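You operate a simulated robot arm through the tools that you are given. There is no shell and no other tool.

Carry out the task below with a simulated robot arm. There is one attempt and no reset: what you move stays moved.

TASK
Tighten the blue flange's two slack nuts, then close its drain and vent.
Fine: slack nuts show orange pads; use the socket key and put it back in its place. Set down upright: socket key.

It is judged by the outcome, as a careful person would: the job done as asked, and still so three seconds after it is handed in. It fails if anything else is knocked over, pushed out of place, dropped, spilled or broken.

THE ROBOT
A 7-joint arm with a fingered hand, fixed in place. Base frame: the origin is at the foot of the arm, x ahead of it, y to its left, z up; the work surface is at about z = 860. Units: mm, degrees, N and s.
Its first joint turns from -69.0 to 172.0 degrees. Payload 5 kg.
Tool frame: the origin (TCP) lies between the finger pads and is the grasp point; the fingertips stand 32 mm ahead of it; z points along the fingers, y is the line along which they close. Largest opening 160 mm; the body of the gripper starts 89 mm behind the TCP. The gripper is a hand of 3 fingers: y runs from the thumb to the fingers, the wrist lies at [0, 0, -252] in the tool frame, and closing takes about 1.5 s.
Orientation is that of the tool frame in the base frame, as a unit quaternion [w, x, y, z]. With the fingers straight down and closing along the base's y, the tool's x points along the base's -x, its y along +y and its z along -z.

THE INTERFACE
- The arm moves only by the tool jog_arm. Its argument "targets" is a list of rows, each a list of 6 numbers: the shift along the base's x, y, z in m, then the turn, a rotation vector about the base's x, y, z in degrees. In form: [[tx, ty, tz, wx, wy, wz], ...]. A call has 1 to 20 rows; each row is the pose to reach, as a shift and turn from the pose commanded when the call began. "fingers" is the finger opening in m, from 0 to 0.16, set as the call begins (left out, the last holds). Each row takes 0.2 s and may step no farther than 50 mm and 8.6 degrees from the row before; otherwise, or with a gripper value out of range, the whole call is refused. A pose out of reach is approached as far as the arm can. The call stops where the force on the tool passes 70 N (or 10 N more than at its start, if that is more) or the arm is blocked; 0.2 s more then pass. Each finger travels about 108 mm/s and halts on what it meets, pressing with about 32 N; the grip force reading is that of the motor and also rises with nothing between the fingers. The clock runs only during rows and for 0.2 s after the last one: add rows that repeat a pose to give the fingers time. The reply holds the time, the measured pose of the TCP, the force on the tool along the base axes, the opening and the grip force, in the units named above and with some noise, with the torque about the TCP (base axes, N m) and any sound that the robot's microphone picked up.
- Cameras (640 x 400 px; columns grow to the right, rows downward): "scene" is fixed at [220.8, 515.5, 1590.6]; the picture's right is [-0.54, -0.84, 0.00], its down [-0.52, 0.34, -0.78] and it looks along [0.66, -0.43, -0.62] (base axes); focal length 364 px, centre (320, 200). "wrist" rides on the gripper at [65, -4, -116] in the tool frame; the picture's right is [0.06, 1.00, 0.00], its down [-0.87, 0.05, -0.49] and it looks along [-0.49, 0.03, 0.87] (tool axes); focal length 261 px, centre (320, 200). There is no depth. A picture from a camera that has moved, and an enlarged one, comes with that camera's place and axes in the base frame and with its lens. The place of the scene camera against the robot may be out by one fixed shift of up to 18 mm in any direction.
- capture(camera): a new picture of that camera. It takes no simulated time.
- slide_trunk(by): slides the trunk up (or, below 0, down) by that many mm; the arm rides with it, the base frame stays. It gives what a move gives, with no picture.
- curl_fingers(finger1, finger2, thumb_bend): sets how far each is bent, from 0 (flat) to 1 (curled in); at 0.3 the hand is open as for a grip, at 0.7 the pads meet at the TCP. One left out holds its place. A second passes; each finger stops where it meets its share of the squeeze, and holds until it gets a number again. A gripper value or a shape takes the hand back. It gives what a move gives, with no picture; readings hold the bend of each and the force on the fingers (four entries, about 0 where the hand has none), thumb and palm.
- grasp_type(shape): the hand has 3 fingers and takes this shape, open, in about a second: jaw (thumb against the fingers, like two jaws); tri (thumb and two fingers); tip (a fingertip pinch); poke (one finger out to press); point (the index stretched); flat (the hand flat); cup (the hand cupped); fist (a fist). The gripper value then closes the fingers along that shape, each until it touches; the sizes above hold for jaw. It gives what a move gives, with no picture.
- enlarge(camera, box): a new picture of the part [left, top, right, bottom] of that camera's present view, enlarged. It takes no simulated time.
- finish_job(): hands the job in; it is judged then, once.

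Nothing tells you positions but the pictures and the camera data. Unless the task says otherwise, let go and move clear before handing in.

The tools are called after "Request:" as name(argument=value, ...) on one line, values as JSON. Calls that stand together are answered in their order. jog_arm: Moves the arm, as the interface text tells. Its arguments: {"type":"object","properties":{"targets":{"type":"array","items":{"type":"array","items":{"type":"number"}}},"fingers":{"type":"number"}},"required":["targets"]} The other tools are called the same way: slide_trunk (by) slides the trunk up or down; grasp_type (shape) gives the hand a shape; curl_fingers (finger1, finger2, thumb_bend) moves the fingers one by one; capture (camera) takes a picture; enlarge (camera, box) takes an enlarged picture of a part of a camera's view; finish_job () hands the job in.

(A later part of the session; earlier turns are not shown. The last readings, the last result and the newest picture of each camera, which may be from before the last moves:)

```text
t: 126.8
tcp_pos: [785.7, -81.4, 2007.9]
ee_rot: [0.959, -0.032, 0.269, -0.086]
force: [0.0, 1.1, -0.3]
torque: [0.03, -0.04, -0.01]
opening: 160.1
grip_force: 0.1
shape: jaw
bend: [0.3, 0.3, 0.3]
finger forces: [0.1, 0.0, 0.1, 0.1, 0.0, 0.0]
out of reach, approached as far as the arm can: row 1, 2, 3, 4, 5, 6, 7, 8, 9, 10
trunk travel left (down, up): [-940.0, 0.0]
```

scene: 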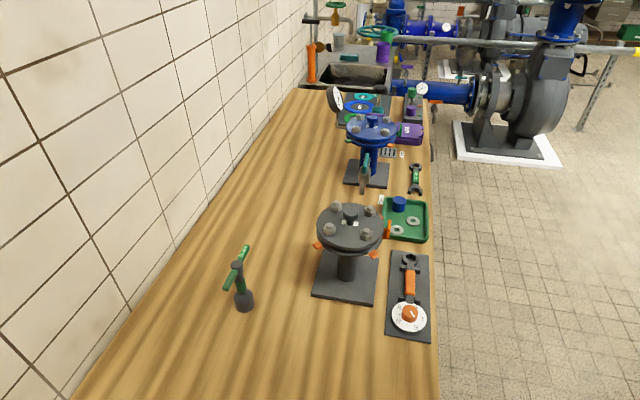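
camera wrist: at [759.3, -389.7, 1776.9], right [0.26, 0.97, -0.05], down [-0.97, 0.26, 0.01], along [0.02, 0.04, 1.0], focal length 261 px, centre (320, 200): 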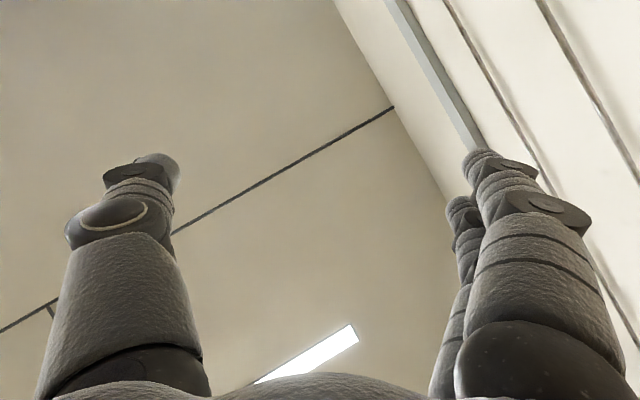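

Moving left is still limited here. Out on the right side the shoulder has more freedom, so I'll go there with the hand still pointing up, then tilt it further back to force the elbow down.

Request:
jog_arm(targets=[[-0.01, -0.045, -0.01, 0, 0, 0], [-0.02, -0.09, -0.02, 0, 0, 0], [-0.03, -0.135, -0.03, 0, 0, 0], [-0.04, -0.18, -0.04, 0, 0, 0], [-0.05, -0.225, -0.05, 0, 0, 0], [-0.06, -0.27, -0.06, 0, 0, 0], [-0.07, -0.315, -0.07, 0, 0, 0], [-0.08, -0.36, -0.08, 0, 0, 0], [-0.09, -0.405, -0.09, 0, 0, 0], [-0.1, -0.45, -0.1, 0, 0, 0], [-0.11, -0.495, -0.11, 0, 0, 0], [-0.12, -0.54, -0.12, 0, 0, 0], [-0.13, -0.585, -0.13, 0, 0, 0], [-0.14, -0.63, -0.14, 0, 0, 0]])

Request:
jog_arm(targets=[[-0.04, 0.01, 0.02, -2, -7.3, 0], [-0.085, 0.02, 0.035, -4, -14.6, 0], [-0.13, 0.03, 0.045, -6, -22, 0], [-0.175, 0.04, 0.05, -8, -29.3, 0], [-0.22, 0.05, 0.05, -10, -36.6, 0]])

```text
t: 129.8
tcp_pos: [648.5, -720.3, 1866.5]
ee_rot: [0.958, -0.031, 0.271, -0.085]
force: [0.9, 0.1, 0.0]
torque: [0.0, -0.02, 0.02]
opening: 159.9
grip_force: 0.1
shape: jaw
bend: [0.3, 0.3, 0.3]
finger forces: [0.1, 0.0, 0.1, 0.1, 0.1, 0.0]
trunk travel left (down, up): [-940.0, 0.0]
```

```text
t: 131.0
tcp_pos: [426.7, -666.2, 1919.3]
ee_rot: [0.988, -0.084, -0.054, -0.114]
force: [-1.0, 0.0, -0.4]
torque: [-0.05, -0.02, 0.0]
opening: 160.2
grip_force: 0.0
shape: jaw
bend: [0.3, 0.3, 0.3]
finger forces: [0.1, 0.1, 0.0, 0.0, 0.0, 0.0]
trunk travel left (down, up): [-940.0, 0.0]
```

Everything was reachable there. I'll continue tilting the hand back inward over the top to force the elbow lower.

Request:
jog_arm(targets=[[-0.0258, 0.037, -0.0123, -6.15, -4.28, 0], [-0.0503, 0.0724, -0.0304, -12.3, -8.55, 0], [-0.0733, 0.1054, -0.0539, -18.45, -12.8, 0], [-0.0943, 0.1357, -0.0825, -24.6, -17.1, 0], [-0.113, 0.1627, -0.1157, -30.75, -21.4, 0]])

Request:
capture(camera="wrist")

```text
t: 132.2
tcp_pos: [313.3, -501.3, 1802.5]
ee_rot: [0.904, -0.319, -0.263, -0.11]
force: [0.1, -0.2, 0.5]
torque: [0.02, 0.04, -0.02]
opening: 160.2
grip_force: 0.0
shape: jaw
bend: [0.3, 0.3, 0.3]
finger forces: [0.0, 0.1, 0.0, 0.0, 0.0, 0.0]
trunk travel left (down, up): [-940.0, 0.0]
```

```text
taken
camera wrist: at [413.0, -579.9, 1763.6], right [0.42, 0.77, -0.49], down [-0.51, -0.24, -0.83], along [-0.75, 0.59, 0.29], focal length 261 px, centre (320, 200)
```

wrist: 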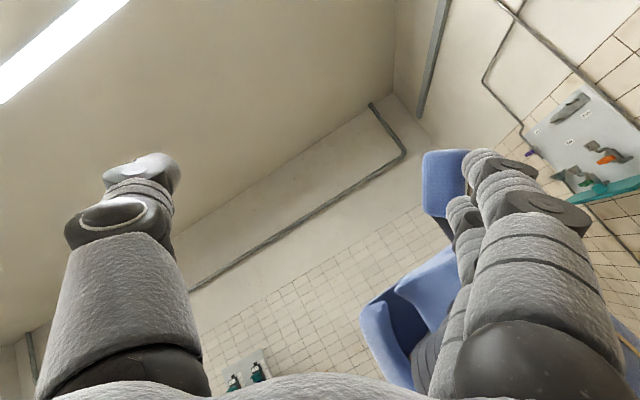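

The upper arm no longer rises above the shoulder, so the elbow has dropped. I'll bring the hand back to vertical-up while moving the wrist forward and down.

Request:
jog_arm(targets=[[0.035, -0.004, -0.011, 5.7, 4, 0], [0.07, -0.008, -0.022, 11.5, 8, 0], [0.105, -0.012, -0.033, 17.2, 12, 0], [0.14, -0.017, -0.043, 23, 15.9, 0], [0.175, -0.021, -0.054, 28.7, 19.9, 0], [0.21, -0.025, -0.065, 34.5, 23.9, 0], [0.245, -0.029, -0.076, 40.2, 27.9, 0]])

Request:
jog_arm(targets=[[0.0, 0.045, -0.01, 0, 0, 0], [0, 0.09, -0.02, 0, 0, 0], [0, 0.135, -0.03, 0, 0, 0], [0, 0.18, -0.04, 0, 0, 0], [0, 0.225, -0.05, 0, 0, 0], [0, 0.27, -0.06, 0, 0, 0], [0, 0.315, -0.06, 0, 0, 0], [0, 0.36, -0.06, 0, 0, 0], [0, 0.405, -0.06, 0, 0, 0], [0, 0.45, -0.06, 0, 0, 0]])

```text
t: 133.8
tcp_pos: [558.5, -531.2, 1726.4]
ee_rot: [0.993, -0.009, 0.014, -0.114]
force: [0.6, 0.8, 0.9]
torque: [0.02, -0.04, 0.03]
opening: 159.8
grip_force: 0.1
shape: jaw
bend: [0.3, 0.3, 0.3]
finger forces: [0.0, 0.1, 0.0, 0.0, 0.0, 0.0]
trunk travel left (down, up): [-940.0, 0.0]
```

```text
t: 136.0
tcp_pos: [558.7, -79.1, 1665.8]
ee_rot: [0.993, -0.01, 0.013, -0.113]
force: [0.0, 0.7, 0.0]
torque: [0.0, 0.0, 0.01]
opening: 159.8
grip_force: 0.1
shape: jaw
bend: [0.3, 0.3, 0.3]
finger forces: [0.0, 0.0, 0.0, 0.0, 0.0, 0.1]
trunk travel left (down, up): [-940.0, 0.0]
```

The elbow-down posture works: the TCP moved left to y = -79 without a limit. I'll keep going left with the hand up.

Request:
jog_arm(targets=[[0.0, 0.045, 0, 0, 0, 0], [0, 0.09, 0, 0, 0, 0], [0, 0.135, 0, 0, 0, 0], [0, 0.18, 0, 0, 0, 0], [0, 0.225, 0, 0, 0, 0], [0, 0.27, 0, 0, 0, 0], [0, 0.315, 0, 0, 0, 0], [0, 0.36, 0, 0, 0, 0]])

Request:
capture(camera="scene")

```text
t: 137.8
tcp_pos: [559.8, 279.9, 1663.0]
ee_rot: [0.993, -0.012, 0.012, -0.114]
force: [1.2, -0.1, 0.3]
torque: [0.05, 0.0, -0.01]
opening: 159.8
grip_force: 0.1
shape: jaw
bend: [0.3, 0.3, 0.3]
finger forces: [0.0, 0.1, 0.0, 0.1, 0.1, 0.0]
trunk travel left (down, up): [-940.0, 0.0]
```

```text
taken
```

scene: 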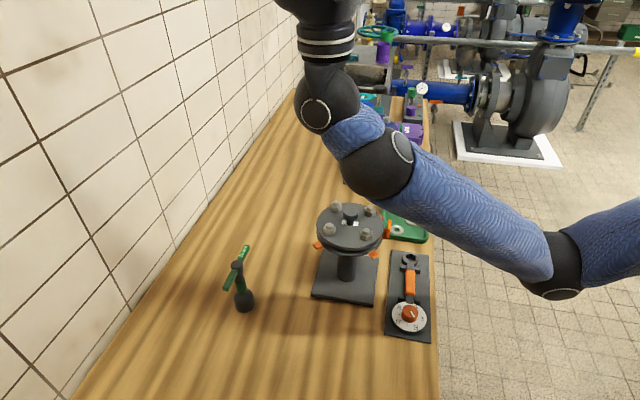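

Excellent: the scene view shows the elbow low on the right and the hand at y = 280, so the left side is open. Next I tilt the hand from up through forward to down, keeping clear of the wall.

Request:
jog_arm(targets=[[0.0203, 0.0339, 0.0061, -5.56, 3.37, 0], [0.0403, 0.0673, 0.0077, -11.12, 6.74, 0], [0.0597, 0.0998, 0.0047, -16.68, 10.1, 0], [0.0784, 0.131, -0.0025, -22.24, 13.5, 0], [0.0961, 0.1605, -0.0139, -27.8, 16.85, 0], [0.1124, 0.1879, -0.0292, -33.36, 20.2, 0], [0.1273, 0.2128, -0.048, -38.92, 23.6, 0], [0.1404, 0.2349, -0.07, -44.48, 27, 0], [0.1517, 0.2539, -0.0949, -50.0, 30.3, 0], [0.1609, 0.2696, -0.1221, -55.6, 33.7, 0], [0.168, 0.2818, -0.1513, -61.16, 37.1, 0], [0.1728, 0.2902, -0.182, -66.7, 40.4, 0]])

Request:
capture(camera="scene")

```text
t: 140.4
tcp_pos: [732.4, 569.4, 1483.6]
ee_rot: [0.762, -0.579, 0.274, -0.092]
force: [-0.5, -0.5, 0.2]
torque: [0.0, -0.01, 0.01]
opening: 160.1
grip_force: 0.1
shape: jaw
bend: [0.3, 0.3, 0.3]
finger forces: [0.1, 0.0, 0.0, 0.0, 0.1, 0.0]
trunk travel left (down, up): [-940.0, 0.0]
```

```text
taken
```

scene: 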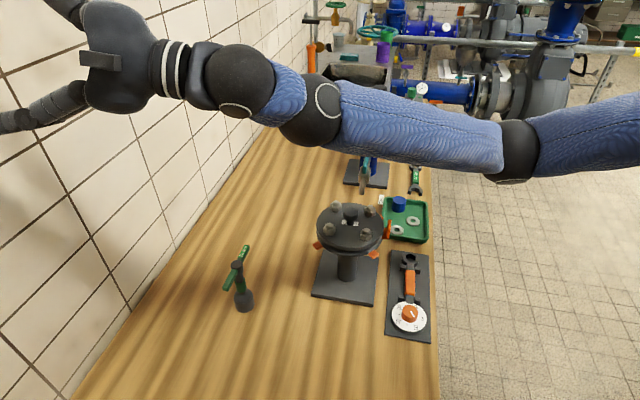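

The posture works well (elbow now level behind). I'll continue tilting the hand down, ending above the socket key at a safe height.

Request:
jog_arm(targets=[[0.0025, 0.0045, -0.0316, -5.56, 3.37, 0], [0.0026, 0.0052, -0.0636, -11.12, 6.74, 0], [0.0004, 0.0019, -0.0956, -16.68, 10.1, 0], [-0.0042, -0.0052, -0.127, -22.24, 13.5, 0], [0.0081, -0.0077, -0.1572, -27.8, 16.85, 0], [0.0183, -0.0138, -0.1859, -33.36, 20.2, 0], [0.0263, -0.0235, -0.2124, -38.92, 23.6, 0], [0.0323, -0.0364, -0.2365, -44.48, 27, 0], [0.0365, -0.0523, -0.2576, -50.0, 30.3, 0], [0.0391, -0.0709, -0.2753, -55.6, 33.7, 0], [0.0402, -0.0919, -0.2894, -61.16, 37.1, 0], [0.0402, -0.1149, -0.2995, -66.7, 40.4, 0]])

Request:
capture(camera="scene")

Request:
capture(camera="wrist")

```text
t: 143.0
tcp_pos: [770.7, 454.5, 1183.9]
ee_rot: [-0.192, 0.891, -0.411, 0.029]
force: [-1.5, 0.1, -0.5]
torque: [-0.01, -0.01, -0.02]
opening: 160.2
grip_force: 0.1
shape: jaw
bend: [0.3, 0.3, 0.3]
finger forces: [0.1, 0.1, 0.0, 0.1, 0.0, 0.0]
trunk travel left (down, up): [-940.0, 0.0]
```

```text
taken
```

scene: 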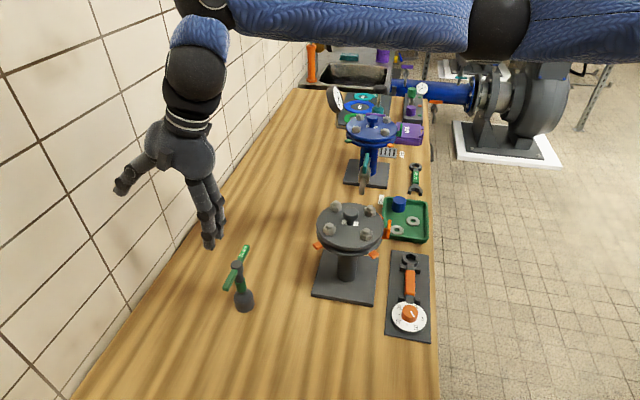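

```text
taken
camera wrist: at [793.2, 372.1, 1285.6], right [-0.68, -0.63, -0.37], down [-0.72, 0.46, 0.53], along [-0.16, 0.62, -0.76], focal length 261 px, centre (320, 200)
```

wrist: 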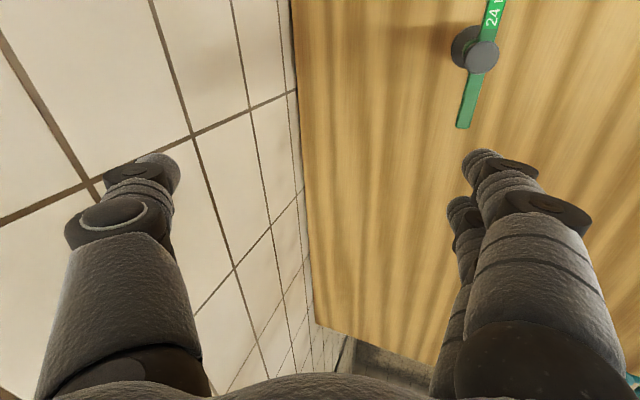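

I'm now above the key in a good posture. From the wrist view its hub is near (749, 367) with the bar along azimuth 135°/-45°. I'll finish the tilt to tool-down with yaw 135° and centre above the key for a closer look.

Request:
jog_arm(targets=[[-0.007, -0.03, -0.005, -6.4, 3.8, 1.5], [-0.014, -0.06, -0.01, -12.7, 7.7, 2.9], [-0.022, -0.088, -0.015, -19.1, 11.5, 4.4]])

Request:
capture(camera="wrist")

Request:
enlarge(camera="wrist", box=[220, 40, 440, 200])

```text
t: 143.8
tcp_pos: [748.1, 365.2, 1169.5]
ee_rot: [-0.001, 0.924, -0.383, 0.001]
force: [0.2, 0.7, 0.0]
torque: [-0.01, 0.0, -0.04]
opening: 160.2
grip_force: 0.1
shape: jaw
bend: [0.3, 0.3, 0.3]
finger forces: [0.1, 0.1, 0.0, 0.1, 0.1, 0.1]
trunk travel left (down, up): [-940.0, 0.0]
```

```text
taken
camera wrist: at [797.2, 322.9, 1285.1], right [-0.66, -0.75, 0.0], down [-0.65, 0.58, 0.49], along [-0.37, 0.33, -0.87], focal length 261 px, centre (320, 200)
```

wrist: 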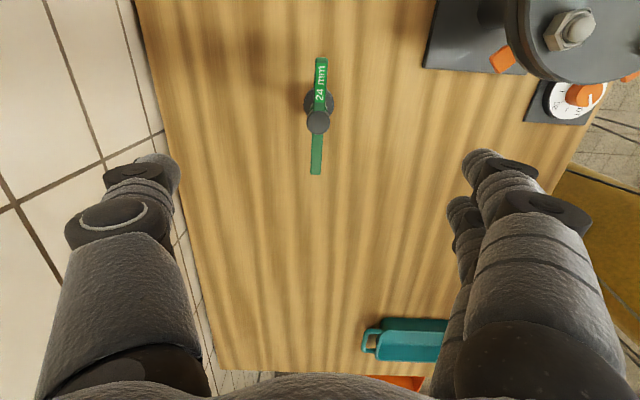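

```text
2.50 times, centred on (330, 120) of wrist
camera zoom: at [797.2, 322.9, 1285.1], right [-0.66, -0.75, 0.0], down [-0.65, 0.58, 0.49], along [-0.37, 0.33, -0.87], focal length 652 px, centre (295, 400)
```

zoom: 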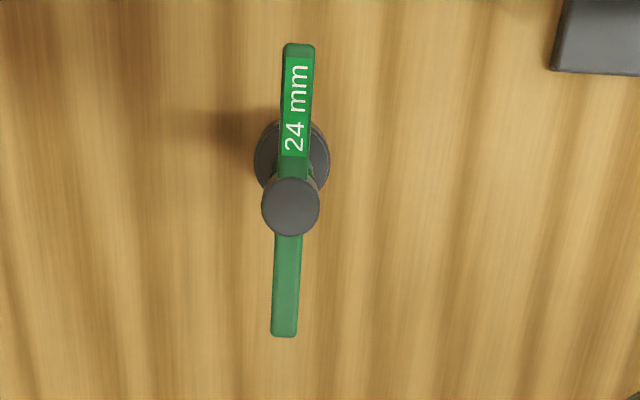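

The key axis is at about (748, 369.5), hub top z of about 995, bar 128 mm long at azimuth 135°. Before gripping it, I'll check that this tool-down posture also reaches the flange nuts, moving across at z = 1250 with empty fingers.

Request:
jog_arm(targets=[[0, 0, 0.04, 0, 0, 0], [0, 0, 0.08, 0, 0, 0], [0.015, -0.045, 0.08, 0, 0, -5], [0.03, -0.09, 0.08, 0, 0, -10], [0.045, -0.135, 0.08, 0, 0, -15], [0.06, -0.18, 0.08, 0, 0, -20], [0.075, -0.225, 0.08, 0, 0, -25], [0.09, -0.27, 0.08, 0, 0, -30], [0.105, -0.315, 0.08, 0, 0, -35], [0.12, -0.36, 0.08, 0, 0, -40], [0.135, -0.405, 0.08, 0, 0, -45], [0.15, -0.45, 0.08, 0, 0, -50], [0.165, -0.495, 0.08, 0, 0, -55], [0.18, -0.54, 0.08, 0, 0, -60], [0.192, -0.577, 0.08, 0, 0, -65]])

Request:
capture(camera="wrist")

Request:
capture(camera="scene")

```text
t: 147.0
tcp_pos: [942.6, -211.8, 1248.7]
ee_rot: [0.002, -0.573, 0.82, -0.002]
force: [0.2, 0.1, -0.8]
torque: [0.0, 0.03, 0.02]
opening: 160.0
grip_force: 0.0
shape: jaw
bend: [0.3, 0.3, 0.3]
finger forces: [0.1, 0.0, 0.1, 0.1, 0.0, 0.0]
trunk travel left (down, up): [-940.0, 0.0]
```

```text
taken
camera wrist: at [923.8, -273.3, 1364.0], right [-0.96, 0.28, 0.0], down [0.25, 0.84, 0.49], along [0.14, 0.47, -0.87], focal length 261 px, centre (320, 200)
```

wrist: 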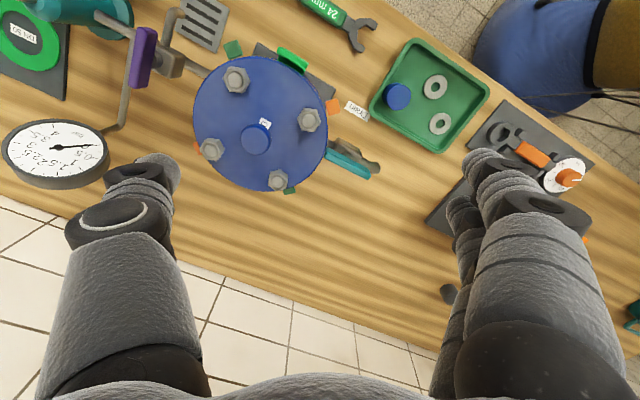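

```text
taken
```

scene: 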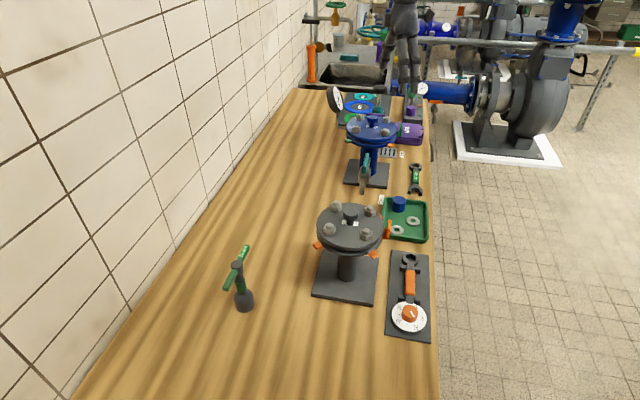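

The flange is comfortably reachable now. From above I can see the pads: orange at the near (-x) and far (+x) nuts. I'll enlarge to confirm and measure.

Request:
enlarge(camera="wrist", box=[180, 30, 350, 210])

Request:
enlarge(camera="wrist", box=[60, 0, 260, 130])

Request:
enlarge(camera="wrist", box=[280, 80, 440, 200])

```text
2.22 times, centred on (265, 120) of wrist
camera zoom: at [923.8, -273.3, 1364.0], right [-0.96, 0.28, 0.0], down [0.25, 0.84, 0.49], along [0.14, 0.47, -0.87], focal length 579 px, centre (442, 378)
```

zoom: 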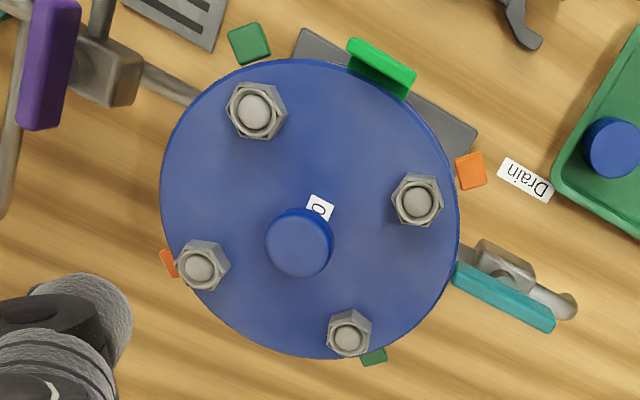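

```text
3.08 times, centred on (160, 65) of wrist
camera zoom: at [923.8, -273.3, 1364.0], right [-0.96, 0.28, 0.0], down [0.25, 0.84, 0.49], along [0.14, 0.47, -0.87], focal length 802 px, centre (812, 615)
```

zoom: 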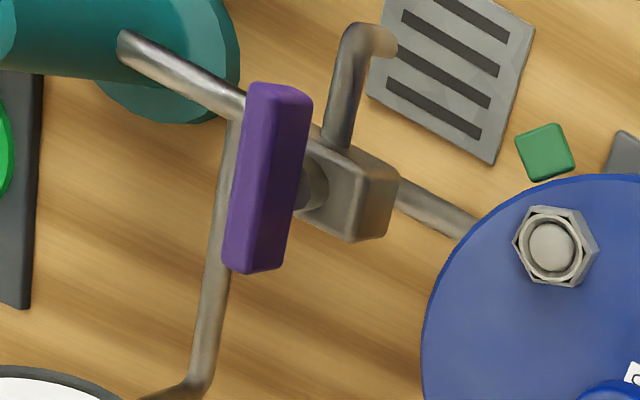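

```text
3.33 times, centred on (360, 140) of wrist
camera zoom: at [923.8, -273.3, 1364.0], right [-0.96, 0.28, 0.0], down [0.25, 0.84, 0.49], along [0.14, 0.47, -0.87], focal length 869 px, centre (187, 400)
```

zoom: 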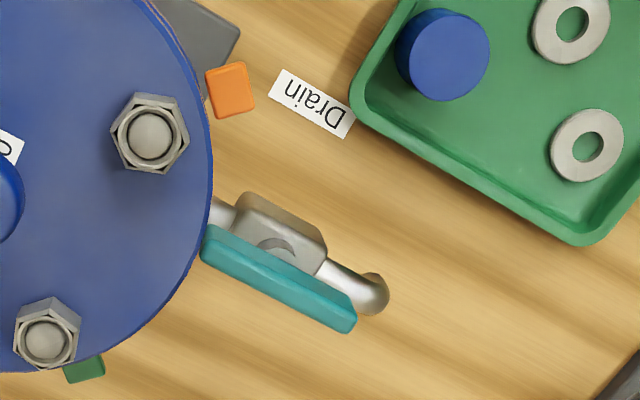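

Confirmed: the slack (orange) nuts are the near one at (955, -213) and the far one at (1078, -214), nut tops about z 1057; flange centre (1016, -214). I'll check reach and yaw range at the far nut in free air.

Request:
jog_arm(targets=[[0.045, 0, 0, 0, 0, 0], [0.09, 0, 0, 0, 0, 0], [0.135, 0, 0, 0, 0, 0], [0.135, 0, -0.03, 0, 0, 8], [0.135, 0, -0.06, 0, 0, 16], [0.135, 0, -0.07, 0, 0, 24], [0.135, 0, -0.07, 0, 0, 32], [0.135, 0, -0.07, 0, 0, 40], [0.135, 0, -0.07, 0, 0, 48], [0.135, 0, -0.07, 0, 0, 56], [0.135, 0, -0.07, 0, 0, 64], [0.135, 0, -0.07, 0, 0, 72]])

Request:
jog_arm(targets=[[0, 0, 0, 0, 0, -8.5], [0, 0, 0, 0, 0, -17], [0, 0, 0, 0, 0, -25.5], [0, 0, 0, 0, 0, -34], [0, 0, 0, 0, 0, -42.5], [0, 0, 0, 0, 0, -51], [0, 0, 0, 0, 0, -59.5], [0, 0, 0, 0, 0, -68], [0, 0, 0, 0, 0, -76.5], [0, 0, 0, 0, 0, -85], [0, 0, 0, 0, 0, -93.5], [0, 0, 0, 0, 0, -102], [0, 0, 0, 0, 0, -110.5], [0, 0, 0, 0, 0, -119], [0, 0, 0, 0, 0, -127.5], [0, 0, 0, 0, 0, -136], [0, 0, 0, 0, 0, -144.5], [0, 0, 0, 0, 0, -153], [0, 0, 0, 0, 0, -161.5], [0, 0, 0, 0, 0, -170]])

```text
t: 149.6
tcp_pos: [1075.2, -211.5, 1179.9]
ee_rot: [-0.002, 0.946, -0.324, 0.001]
force: [0.1, 0.9, -0.2]
torque: [0.01, -0.01, -0.06]
opening: 160.0
grip_force: 0.1
shape: jaw
bend: [0.3, 0.3, 0.3]
finger forces: [0.1, 0.1, 0.1, 0.0, 0.1, 0.0]
trunk travel left (down, up): [-940.0, 0.0]
```

```text
t: 153.8
tcp_pos: [1077.4, -211.0, 1179.8]
ee_rot: [-0.001, 0.243, 0.97, -0.002]
force: [0.7, 0.2, 0.1]
torque: [0.02, -0.01, 0.01]
opening: 160.0
grip_force: 0.0
shape: jaw
bend: [0.3, 0.3, 0.3]
finger forces: [0.0, 0.0, 0.0, 0.1, 0.1, 0.0]
trunk travel left (down, up): [-940.0, 0.0]
```

The full yaw range from 142° down to -28° is reachable at the far nut at working height. Now back to the key (yaw 135°) to pick it up.

Request:
jog_arm(targets=[[0, 0, 0.035, 0, 0, 8.15], [0, 0, 0.07, 0, 0, 16.3], [-0.0183, 0.0323, 0.07, 0, 0, 24.45], [-0.0366, 0.0645, 0.07, 0, 0, 32.6], [-0.0549, 0.0968, 0.07, 0, 0, 40.75], [-0.0732, 0.129, 0.07, 0, 0, 48.9], [-0.0915, 0.1613, 0.07, 0, 0, 57.05], [-0.1098, 0.1935, 0.07, 0, 0, 65.2], [-0.1281, 0.2258, 0.07, 0, 0, 73.35], [-0.1464, 0.258, 0.07, 0, 0, 81.5], [-0.1647, 0.2903, 0.07, 0, 0, 89.65], [-0.183, 0.3225, 0.07, 0, 0, 97.8], [-0.2013, 0.3548, 0.07, 0, 0, 105.95], [-0.2196, 0.387, 0.07, 0, 0, 114.1], [-0.2379, 0.4193, 0.07, 0, 0, 122.25], [-0.2562, 0.4515, 0.07, 0, 0, 130.4], [-0.2745, 0.4838, 0.07, 0, 0, 138.55], [-0.2928, 0.516, 0.07, 0, 0, 146.7], [-0.3111, 0.5483, 0.07, 0, 0, 154.85], [-0.3294, 0.5805, 0.07, 0, 0, 163]])

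```text
t: 158.0
tcp_pos: [746.8, 372.2, 1249.3]
ee_rot: [-0.002, 0.924, -0.383, 0.002]
force: [0.1, 0.9, 0.7]
torque: [0.01, -0.02, -0.02]
opening: 159.7
grip_force: 0.0
shape: jaw
bend: [0.3, 0.3, 0.3]
finger forces: [0.0, 0.1, 0.0, 0.1, 0.0, 0.0]
trunk travel left (down, up): [-940.0, 0.0]
```

Above the key again. I'll descend to z = 1090 for a closer look before the final approach.

Request:
jog_arm(targets=[[0, 0, -0.04, 0, 0, 0], [0, -0.001, -0.08, 0, 0, 0], [0, -0.002, -0.12, 0, 0, 0], [0, -0.002, -0.16, 0, 0, 0], [0, -0.002, -0.16, 0, 0, 0]])

Request:
capture(camera="wrist")

Request:
enlarge(camera="wrist", box=[240, 60, 400, 240])

Request:
enlarge(camera="scene", box=[180, 180, 300, 330])

```text
t: 159.2
tcp_pos: [747.1, 367.8, 1090.8]
ee_rot: [-0.002, 0.924, -0.383, 0.001]
force: [-0.1, 0.6, 0.1]
torque: [0.01, -0.06, -0.03]
opening: 159.7
grip_force: 0.0
shape: jaw
bend: [0.3, 0.3, 0.3]
finger forces: [0.0, 0.0, 0.0, 0.0, 0.0, 0.0]
trunk travel left (down, up): [-940.0, 0.0]
```

```text
taken
camera wrist: at [796.5, 323.5, 1205.5], right [-0.66, -0.75, 0.0], down [-0.65, 0.58, 0.49], along [-0.37, 0.33, -0.87], focal length 261 px, centre (320, 200)
```

wrist: 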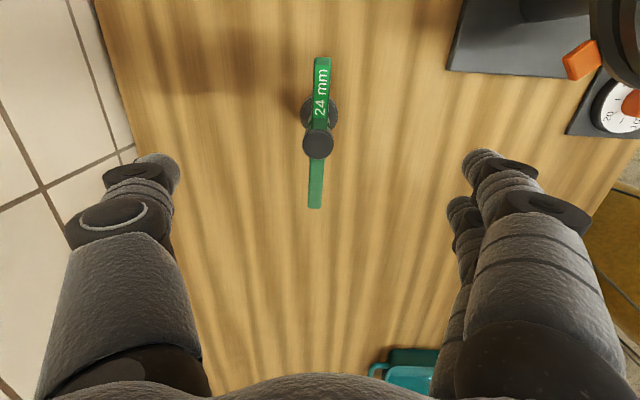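

```text
2.22 times, centred on (320, 150) of wrist
camera zoom: at [796.5, 323.5, 1205.5], right [-0.66, -0.75, 0.0], down [-0.65, 0.58, 0.49], along [-0.37, 0.33, -0.87], focal length 579 px, centre (320, 311)
```

zoom: 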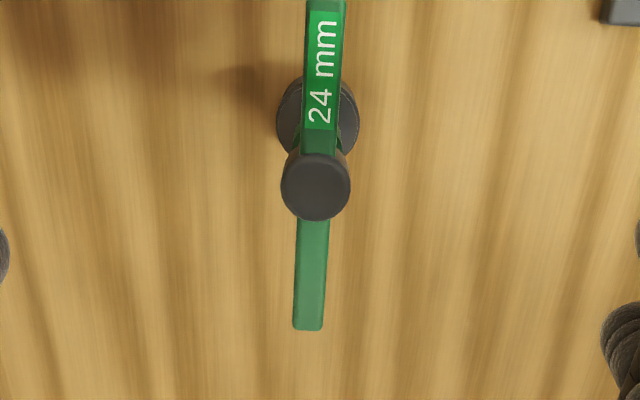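

```text
2.67 times, centred on (240, 255) of scene
camera zoom: at [220.8, 515.5, 1590.6], right [-0.54, -0.84, 0.0], down [-0.52, 0.34, -0.78], along [0.66, -0.43, -0.62], focal length 970 px, centre (533, 53)
```

zoom: 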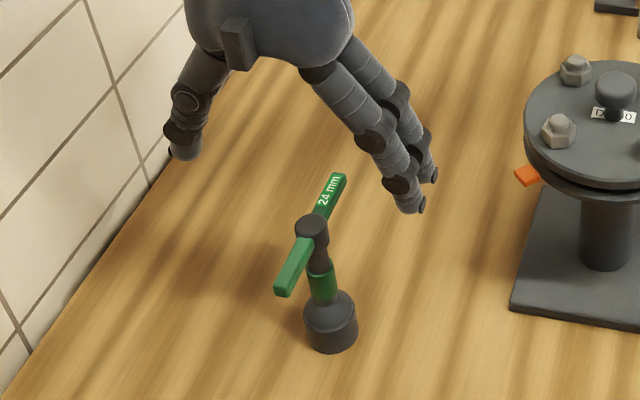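

The bar is well aligned with the hand and the hub is centred between thumb and fingers. I'll descend to z = 980 so the pads are at the hub, then close.

Request:
jog_arm(targets=[[0.0005, 0.0, -0.04, 0, 0, 0], [0.001, 0.0005, -0.08, 0, 0, 0], [0.001, 0.0005, -0.111, 0, 0, 0], [0.001, 0.0005, -0.111, 0, 0, 0]])

Request:
capture(camera="wrist")

Request:
enlarge(camera="scene", box=[180, 180, 300, 330])

```text
t: 160.2
tcp_pos: [750.1, 370.2, 979.8]
ee_rot: [-0.002, 0.924, -0.383, 0.0]
force: [-0.4, -0.5, 0.7]
torque: [-0.03, -0.02, 0.03]
opening: 160.2
grip_force: 0.0
shape: jaw
bend: [0.3, 0.3, 0.3]
finger forces: [0.1, 0.1, 0.0, 0.0, 0.1, 0.1]
trunk travel left (down, up): [-940.0, 0.0]
```

```text
taken
camera wrist: at [798.3, 325.1, 1094.7], right [-0.66, -0.75, 0.0], down [-0.65, 0.58, 0.49], along [-0.37, 0.33, -0.87], focal length 261 px, centre (320, 200)
```

wrist: 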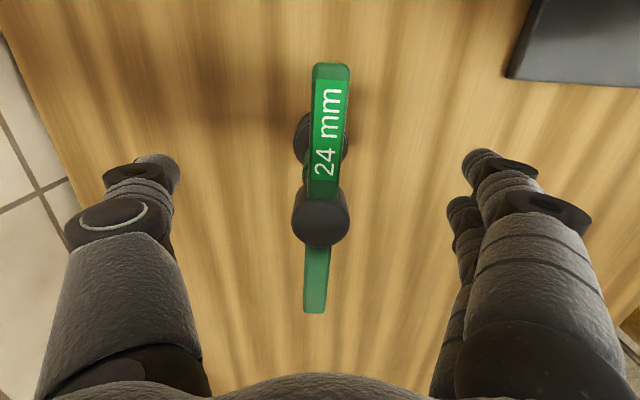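

```text
2.67 times, centred on (240, 255) of scene
camera zoom: at [220.8, 515.5, 1590.6], right [-0.54, -0.84, 0.0], down [-0.52, 0.34, -0.78], along [0.66, -0.43, -0.62], focal length 970 px, centre (533, 53)
```

zoom: 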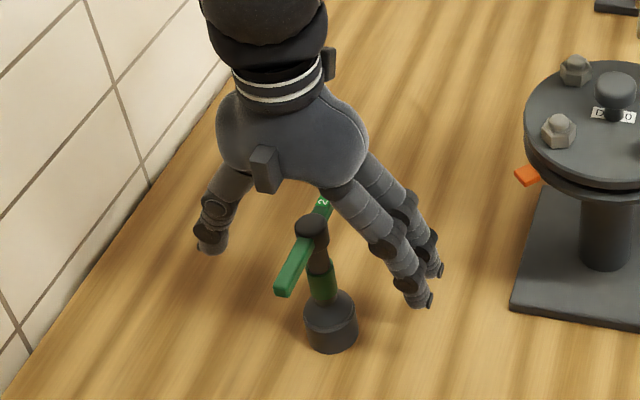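

The hub sits right between the pads, about 12 mm above the TCP. I'll close the fingers now.

Request:
jog_arm(targets=[[0, 0, 0, 0, 0, 0], [0, 0, 0, 0, 0, 0], [0, 0, 0, 0, 0, 0], [0, 0, 0, 0, 0, 0], [0, 0, 0, 0, 0, 0], [0, 0, 0, 0, 0, 0], [0, 0, 0, 0, 0, 0], [0, 0, 0, 0, 0, 0]], fingers=0.0)

Request:
capture(camera="wrist")

Request:
enlarge(camera="scene", box=[180, 180, 300, 330])

```text
t: 162.0
tcp_pos: [750.3, 368.2, 979.8]
ee_rot: [-0.002, 0.923, -0.384, 0.0]
force: [1.0, -0.2, 0.4]
torque: [0.0, 0.0, -0.02]
opening: 2.9
grip_force: 32.6
shape: jaw
bend: [0.7, 0.7, 0.7]
finger forces: [19.1, 16.8, 0.1, 0.0, 27.1, 0.1]
trunk travel left (down, up): [-940.0, 0.0]
```

```text
taken
camera wrist: at [798.6, 325.1, 1094.4], right [-0.66, -0.75, 0.0], down [-0.65, 0.58, 0.49], along [-0.37, 0.33, -0.87], focal length 261 px, centre (320, 200)
```

wrist: 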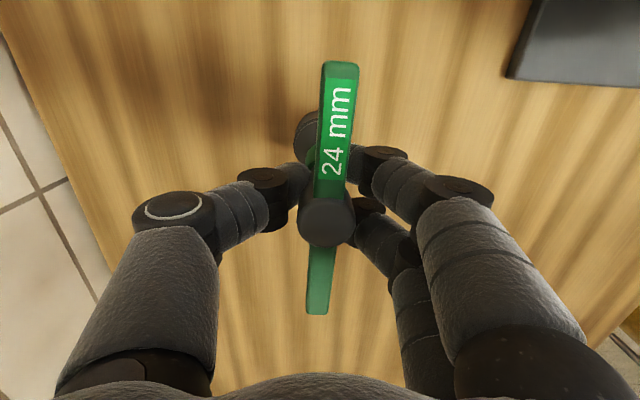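

```text
2.67 times, centred on (240, 255) of scene
camera zoom: at [220.8, 515.5, 1590.6], right [-0.54, -0.84, 0.0], down [-0.52, 0.34, -0.78], along [0.66, -0.43, -0.62], focal length 970 px, centre (533, 53)
```

zoom: 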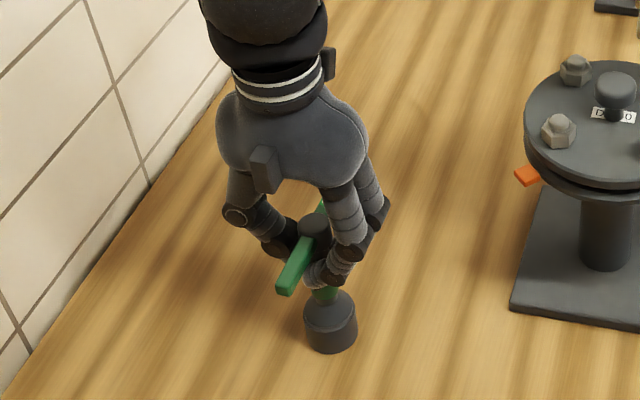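

The hand holds the key with thumb against two fingers (forces 19, 17 and 27 N). I'll lift gently by 40 mm and check that it hangs straight.

Request:
jog_arm(targets=[[0, 0, 0.01, 0, 0, 0], [0, 0, 0.02, 0, 0, 0], [0, 0, 0.04, 0, 0, 0], [0, 0, 0.04, 0, 0, 0]])

Request:
capture(camera="wrist")

Request:
enlarge(camera="scene", box=[180, 180, 300, 330])

```text
t: 163.0
tcp_pos: [749.7, 369.1, 1020.3]
ee_rot: [-0.002, 0.923, -0.384, 0.001]
force: [0.0, 0.0, -3.3]
torque: [-0.03, -0.02, 0.0]
opening: 3.0
grip_force: 31.9
shape: jaw
bend: [0.7, 0.7, 0.7]
finger forces: [18.9, 16.8, 0.1, 0.1, 27.2, 0.0]
trunk travel left (down, up): [-940.0, 0.0]
```

```text
taken
camera wrist: at [798.5, 325.3, 1134.3], right [-0.66, -0.75, 0.0], down [-0.65, 0.58, 0.49], along [-0.37, 0.33, -0.87], focal length 261 px, centre (320, 200)
```

wrist: 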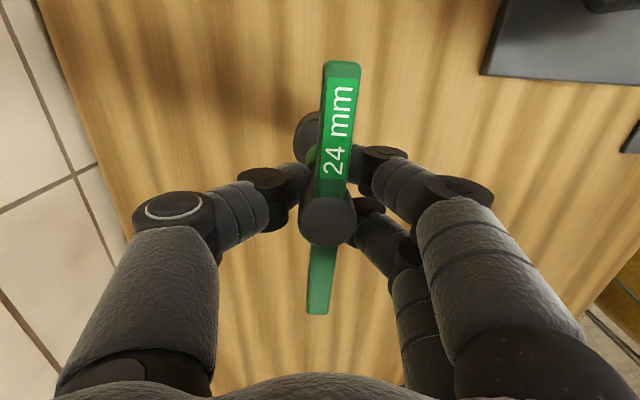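

```text
2.67 times, centred on (240, 255) of scene
camera zoom: at [220.8, 515.5, 1590.6], right [-0.54, -0.84, 0.0], down [-0.52, 0.34, -0.78], along [0.66, -0.43, -0.62], focal length 970 px, centre (533, 53)
```

zoom: 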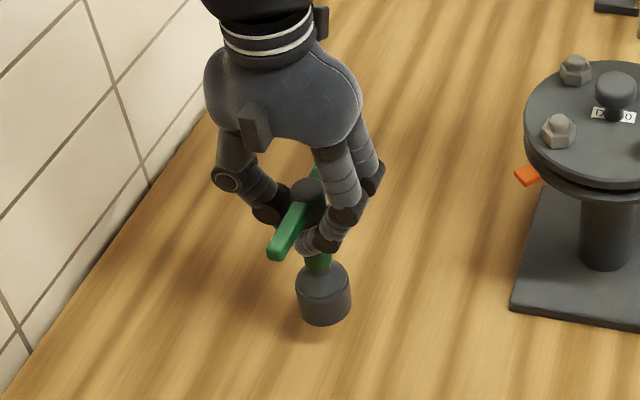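

The key lifted cleanly and hangs vertical (about 3 N). I'll enlarge to measure where the hub sits relative to the hand.

Request:
enlarge(camera="wrist", box=[260, 50, 400, 330])

```text
1.43 times, centred on (330, 190) of wrist
camera zoom: at [798.5, 325.3, 1134.3], right [-0.66, -0.75, 0.0], down [-0.65, 0.58, 0.49], along [-0.37, 0.33, -0.87], focal length 372 px, centre (306, 214)
```

zoom: 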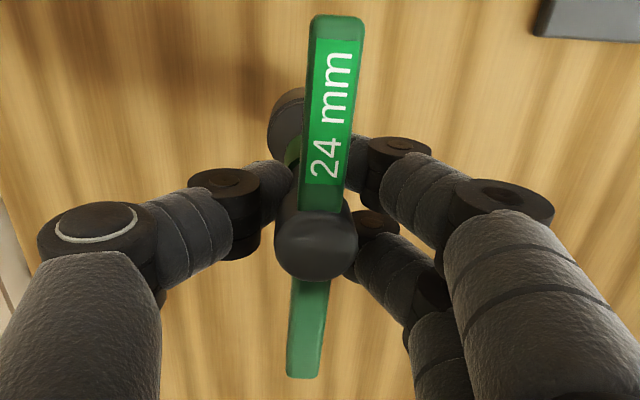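

The key's socket end is right under the TCP (hub top about 21 mm above TCP, bottom about 120 mm below, tilt only about 1°). I'll raise it to z = 1275 and carry it over to the near slack nut.

Request:
jog_arm(targets=[[0, 0, 0.04, 0, 0, 0], [0, 0, 0.08, 0, 0, 0], [0, 0, 0.12, 0, 0, 0], [0, 0, 0.16, 0, 0, 0], [0, 0, 0.2, 0, 0, 0], [0, 0, 0.255, 0, 0, 0]])

```text
refused: row 6 steps farther than a row can; nothing moved
```

The last step was 55 mm; I'll split it.

Request:
jog_arm(targets=[[0, 0, 0.04, 0, 0, 0], [0, 0, 0.08, 0, 0, 0], [0, 0, 0.12, 0, 0, 0], [0, 0, 0.165, 0, 0, 0], [0, 0, 0.21, 0, 0, 0], [0, 0, 0.255, 0, 0, 0]])

Request:
jog_arm(targets=[[0.0147, -0.0416, 0, 0, 0, 0], [0.0294, -0.0832, 0, 0, 0, 0], [0.0441, -0.1247, 0, 0, 0, 0], [0.0587, -0.1663, 0, 0, 0, 0], [0.0734, -0.2079, 0, 0, 0, 0], [0.0881, -0.2495, 0, 0, 0, 0], [0.1028, -0.2911, 0, 0, 0, 0], [0.1175, -0.3326, 0, 0, 0, 0], [0.1322, -0.3742, 0, 0, 0, 0], [0.1469, -0.4158, 0, 0, 0, 0], [0.1616, -0.4574, 0, 0, 0, 0], [0.1762, -0.499, 0, 0, 0, 0], [0.1909, -0.5405, 0, 0, 0, 0], [0.2056, -0.5821, 0, 0, 0, 0], [0.2056, -0.5821, 0, 0, 0, 0]])

Request:
capture(camera="wrist")

Request:
enlarge(camera="scene", box=[300, 20, 460, 180])

```text
t: 164.4
tcp_pos: [748.1, 370.5, 1275.5]
ee_rot: [-0.002, 0.923, -0.384, 0.001]
force: [-0.8, -0.5, -2.8]
torque: [0.01, -0.02, -0.01]
opening: 2.9
grip_force: 32.0
shape: jaw
bend: [0.7, 0.7, 0.7]
finger forces: [19.2, 16.7, 0.1, 0.0, 27.1, 0.0]
trunk travel left (down, up): [-940.0, 0.0]
```

```text
t: 167.6
tcp_pos: [954.6, -213.3, 1272.5]
ee_rot: [-0.001, 0.924, -0.383, 0.001]
force: [0.2, 0.7, -2.7]
torque: [0.0, -0.03, -0.01]
opening: 2.9
grip_force: 32.6
shape: jaw
bend: [0.7, 0.7, 0.7]
finger forces: [19.6, 16.5, 0.1, 0.0, 26.9, 0.0]
trunk travel left (down, up): [-940.0, 0.0]
```

```text
taken
camera wrist: at [1003.3, -256.9, 1387.1], right [-0.66, -0.75, 0.0], down [-0.65, 0.58, 0.49], along [-0.37, 0.33, -0.87], focal length 261 px, centre (320, 200)
```

wrist: 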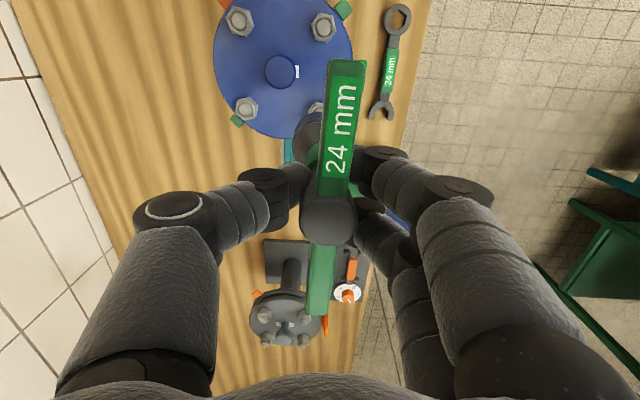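

```text
2.50 times, centred on (380, 100) of scene
camera zoom: at [220.8, 515.5, 1590.6], right [-0.54, -0.84, 0.0], down [-0.52, 0.34, -0.78], along [0.66, -0.43, -0.62], focal length 909 px, centre (170, 450)
```

zoom: 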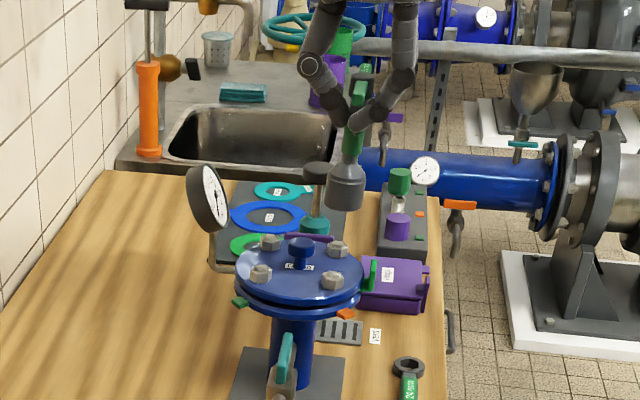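

The key is now above the near slack nut. I'll zoom the scene camera to compare the socket and nut positions.

Request:
enlarge(camera="scene", box=[355, 60, 425, 150])

Request:
enlarge(camera="wrist", box=[230, 0, 370, 150])

```text
4.44 times, centred on (390, 105) of scene
camera zoom: at [220.8, 515.5, 1590.6], right [-0.54, -0.84, 0.0], down [-0.52, 0.34, -0.78], along [0.66, -0.43, -0.62], focal length 1616 px, centre (9, 622)
```

zoom: 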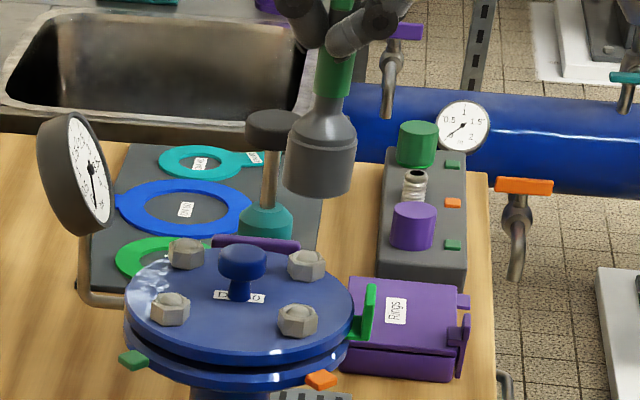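

```text
2.67 times, centred on (300, 75) of wrist
camera zoom: at [1003.3, -256.9, 1387.1], right [-0.66, -0.75, 0.0], down [-0.65, 0.58, 0.49], along [-0.37, 0.33, -0.87], focal length 695 px, centre (373, 533)
```

zoom: 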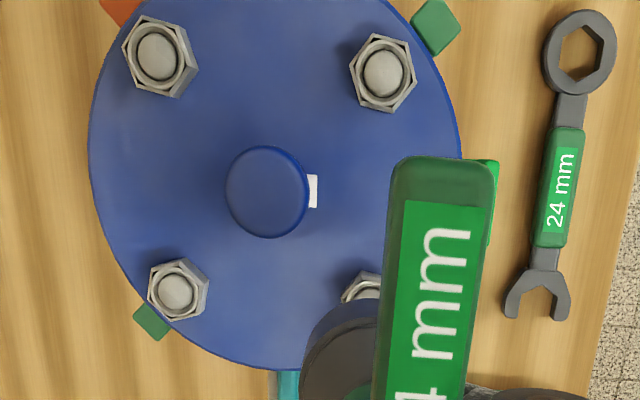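

Positions agree within about 2 mm. I'll lower the key to just above the nut and check the alignment again.

Request:
jog_arm(targets=[[0.0, 0.0, -0.03, 0, 0, 0], [0.0005, 0.0, -0.06, 0, 0, 0], [0.0005, 0.0005, -0.085, 0, 0, 0], [0.0005, 0.0005, -0.085, 0, 0, 0]])

Request:
enlarge(camera="scene", box=[355, 60, 425, 150])

Request:
enlarge(camera="wrist", box=[230, 60, 370, 150])

```text
t: 168.6
tcp_pos: [953.4, -213.8, 1188.2]
ee_rot: [-0.001, 0.923, -0.384, 0.001]
force: [0.1, -0.3, -2.2]
torque: [-0.02, -0.01, 0.01]
opening: 2.7
grip_force: 32.1
shape: jaw
bend: [0.7, 0.7, 0.7]
finger forces: [19.7, 16.6, 0.0, 0.0, 26.9, 0.0]
trunk travel left (down, up): [-940.0, 0.0]
```

```text
4.44 times, centred on (390, 105) of scene
camera zoom: at [220.8, 515.5, 1590.6], right [-0.54, -0.84, 0.0], down [-0.52, 0.34, -0.78], along [0.66, -0.43, -0.62], focal length 1616 px, centre (9, 622)
```

zoom: 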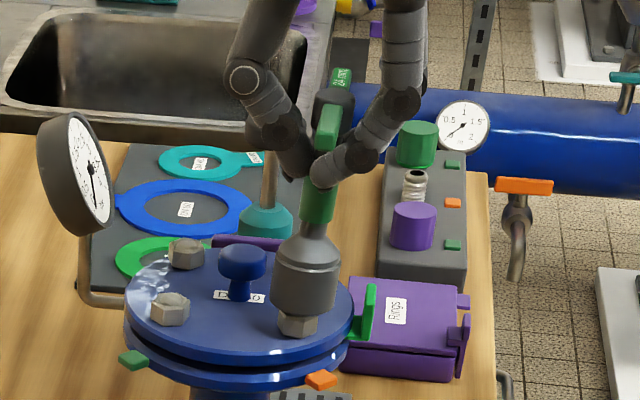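

```text
4.44 times, centred on (300, 105) of wrist
camera zoom: at [1003.1, -257.4, 1303.4], right [-0.66, -0.75, 0.0], down [-0.65, 0.58, 0.49], along [-0.37, 0.33, -0.87], focal length 1158 px, centre (409, 622)
```

zoom: 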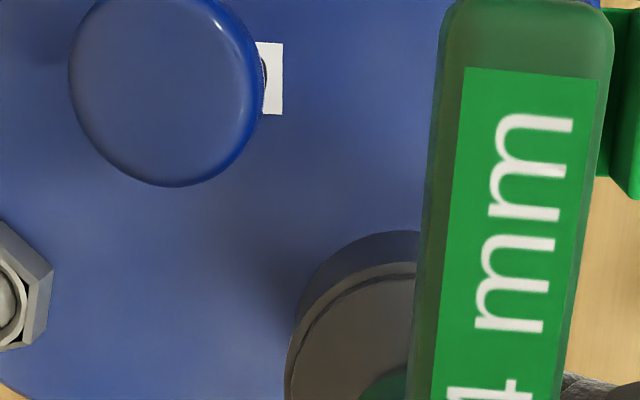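

In the scene view the socket sits about 5–6 mm right of the nut, meaning the key axis is about 3.5 mm off the TCP toward the fingers. I'll shift to centre it and look again.

Request:
jog_arm(targets=[[0.0033, 0.0033, 0, 0, 0, 0], [0.0033, 0.0033, 0, 0, 0, 0]])

Request:
enlarge(camera="scene", box=[370, 100, 410, 150])

```text
t: 169.2
tcp_pos: [956.8, -210.5, 1187.5]
ee_rot: [-0.002, 0.924, -0.382, 0.001]
force: [-0.3, -0.7, -2.8]
torque: [0.02, 0.0, -0.01]
opening: 2.5
grip_force: 31.9
shape: jaw
bend: [0.7, 0.7, 0.7]
finger forces: [19.8, 16.6, 0.0, 0.0, 26.9, 0.1]
trunk travel left (down, up): [-940.0, 0.0]
```

```text
8.00 times, centred on (390, 125) of scene
camera zoom: at [220.8, 515.5, 1590.6], right [-0.54, -0.84, 0.0], down [-0.52, 0.34, -0.78], along [0.66, -0.43, -0.62], focal length 2909 px, centre (-240, 800)
```

zoom: 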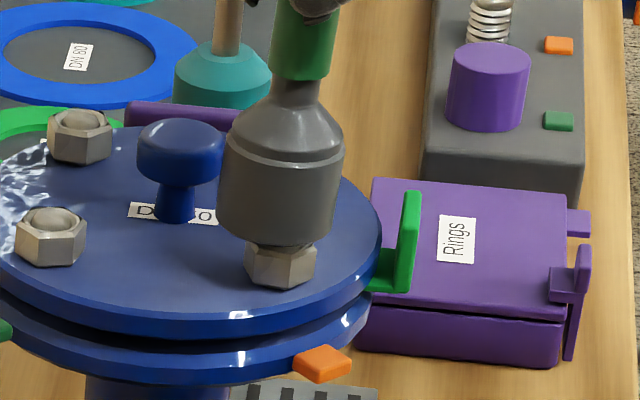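

I'm slightly past centre now (by about 2 mm, allowing for perspective lean). I'll correct by about 1.5 mm and lower gently onto the nut, watching the force.

Request:
jog_arm(targets=[[-0.0009, -0.0013, 0, 0, 0, 0], [-0.0009, -0.0013, -0.005, 0, 0, 0], [-0.0009, -0.0013, -0.009, 0, 0, 0], [-0.0009, -0.0013, -0.009, 0, 0, 0]])

Request:
enlarge(camera="scene", box=[370, 100, 410, 150])

```text
t: 170.2
tcp_pos: [956.8, -210.3, 1181.1]
ee_rot: [-0.003, 0.924, -0.383, 0.002]
force: [0.0, 1.6, 9.0]
torque: [-0.02, -0.03, 0.0]
opening: 2.7
grip_force: 32.2
shape: jaw
bend: [0.7, 0.7, 0.71]
finger forces: [20.3, 17.1, 0.0, 0.0, 29.7, 0.0]
trunk travel left (down, up): [-940.0, 0.0]
```

```text
8.00 times, centred on (390, 125) of scene
camera zoom: at [220.8, 515.5, 1590.6], right [-0.54, -0.84, 0.0], down [-0.52, 0.34, -0.78], along [0.66, -0.43, -0.62], focal length 2909 px, centre (-240, 800)
```

zoom: 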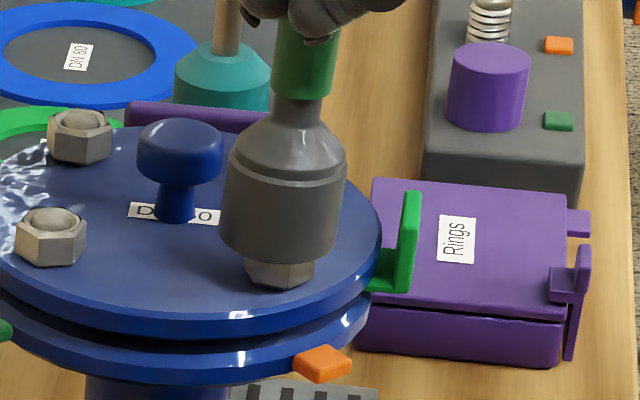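

There is light contact (about 12 N) with the socket on top of the nut, still about 2 mm left of centre in the image. I'll lift slightly, shift, lower again and rotate slowly to find the hex alignment.

Request:
jog_arm(targets=[[0, 0, 0.005, 0, 0, 0], [-0.0011, -0.0017, 0.005, 0, 0, 0], [-0.0011, -0.0017, 0.0, 0, 0, 0], [-0.0011, -0.0017, 0.0, 0, 0, 0]])

Request:
jog_arm(targets=[[0, 0, -0.001, 0, 0, 3], [0, 0, -0.001, 0, 0, 6], [0, 0, -0.001, 0, 0, 9], [0, 0, -0.001, 0, 0, 12]])

```text
t: 171.2
tcp_pos: [955.0, -212.2, 1181.4]
ee_rot: [-0.002, 0.924, -0.383, 0.001]
force: [-0.2, 1.1, 6.9]
torque: [-0.01, 0.04, 0.0]
opening: 2.8
grip_force: 31.9
shape: jaw
bend: [0.7, 0.7, 0.71]
finger forces: [20.1, 17.2, 0.0, 0.0, 29.1, 0.1]
trunk travel left (down, up): [-940.0, 0.0]
```

```text
t: 172.2
tcp_pos: [954.5, -213.0, 1181.1]
ee_rot: [-0.003, 0.959, -0.285, 0.002]
force: [-0.9, 1.2, 15.1]
torque: [-0.07, 0.04, -0.06]
opening: 2.9
grip_force: 31.6
shape: jaw
bend: [0.7, 0.7, 0.71]
finger forces: [20.2, 18.8, 0.0, 0.1, 31.1, 0.0]
trunk travel left (down, up): [-940.0, 0.0]
```

No drop-in yet at yaw 147°. I'll keep rotating slowly with light pressure.

Request:
jog_arm(targets=[[0, 0, 0, 0, 0, 3], [0, 0, 0, 0, 0, 6], [0, 0, 0, 0, 0, 9], [0, 0, 0, 0, 0, 12]])

Request:
enlarge(camera="scene", box=[370, 100, 410, 150])

```text
t: 173.2
tcp_pos: [954.0, -213.5, 1179.5]
ee_rot: [-0.002, 0.983, -0.183, 0.001]
force: [-2.0, -1.7, 13.4]
torque: [-0.18, -0.04, -0.07]
opening: 3.4
grip_force: 32.1
shape: jaw
bend: [0.7, 0.7, 0.71]
finger forces: [21.4, 17.4, 0.1, 0.1, 30.0, 0.0]
trunk travel left (down, up): [-940.0, 0.0]
```

```text
8.00 times, centred on (390, 125) of scene
camera zoom: at [220.8, 515.5, 1590.6], right [-0.54, -0.84, 0.0], down [-0.52, 0.34, -0.78], along [0.66, -0.43, -0.62], focal length 2909 px, centre (-240, 800)
```

zoom: 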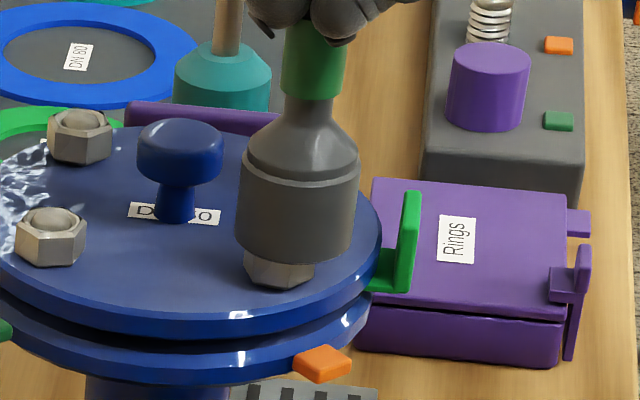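

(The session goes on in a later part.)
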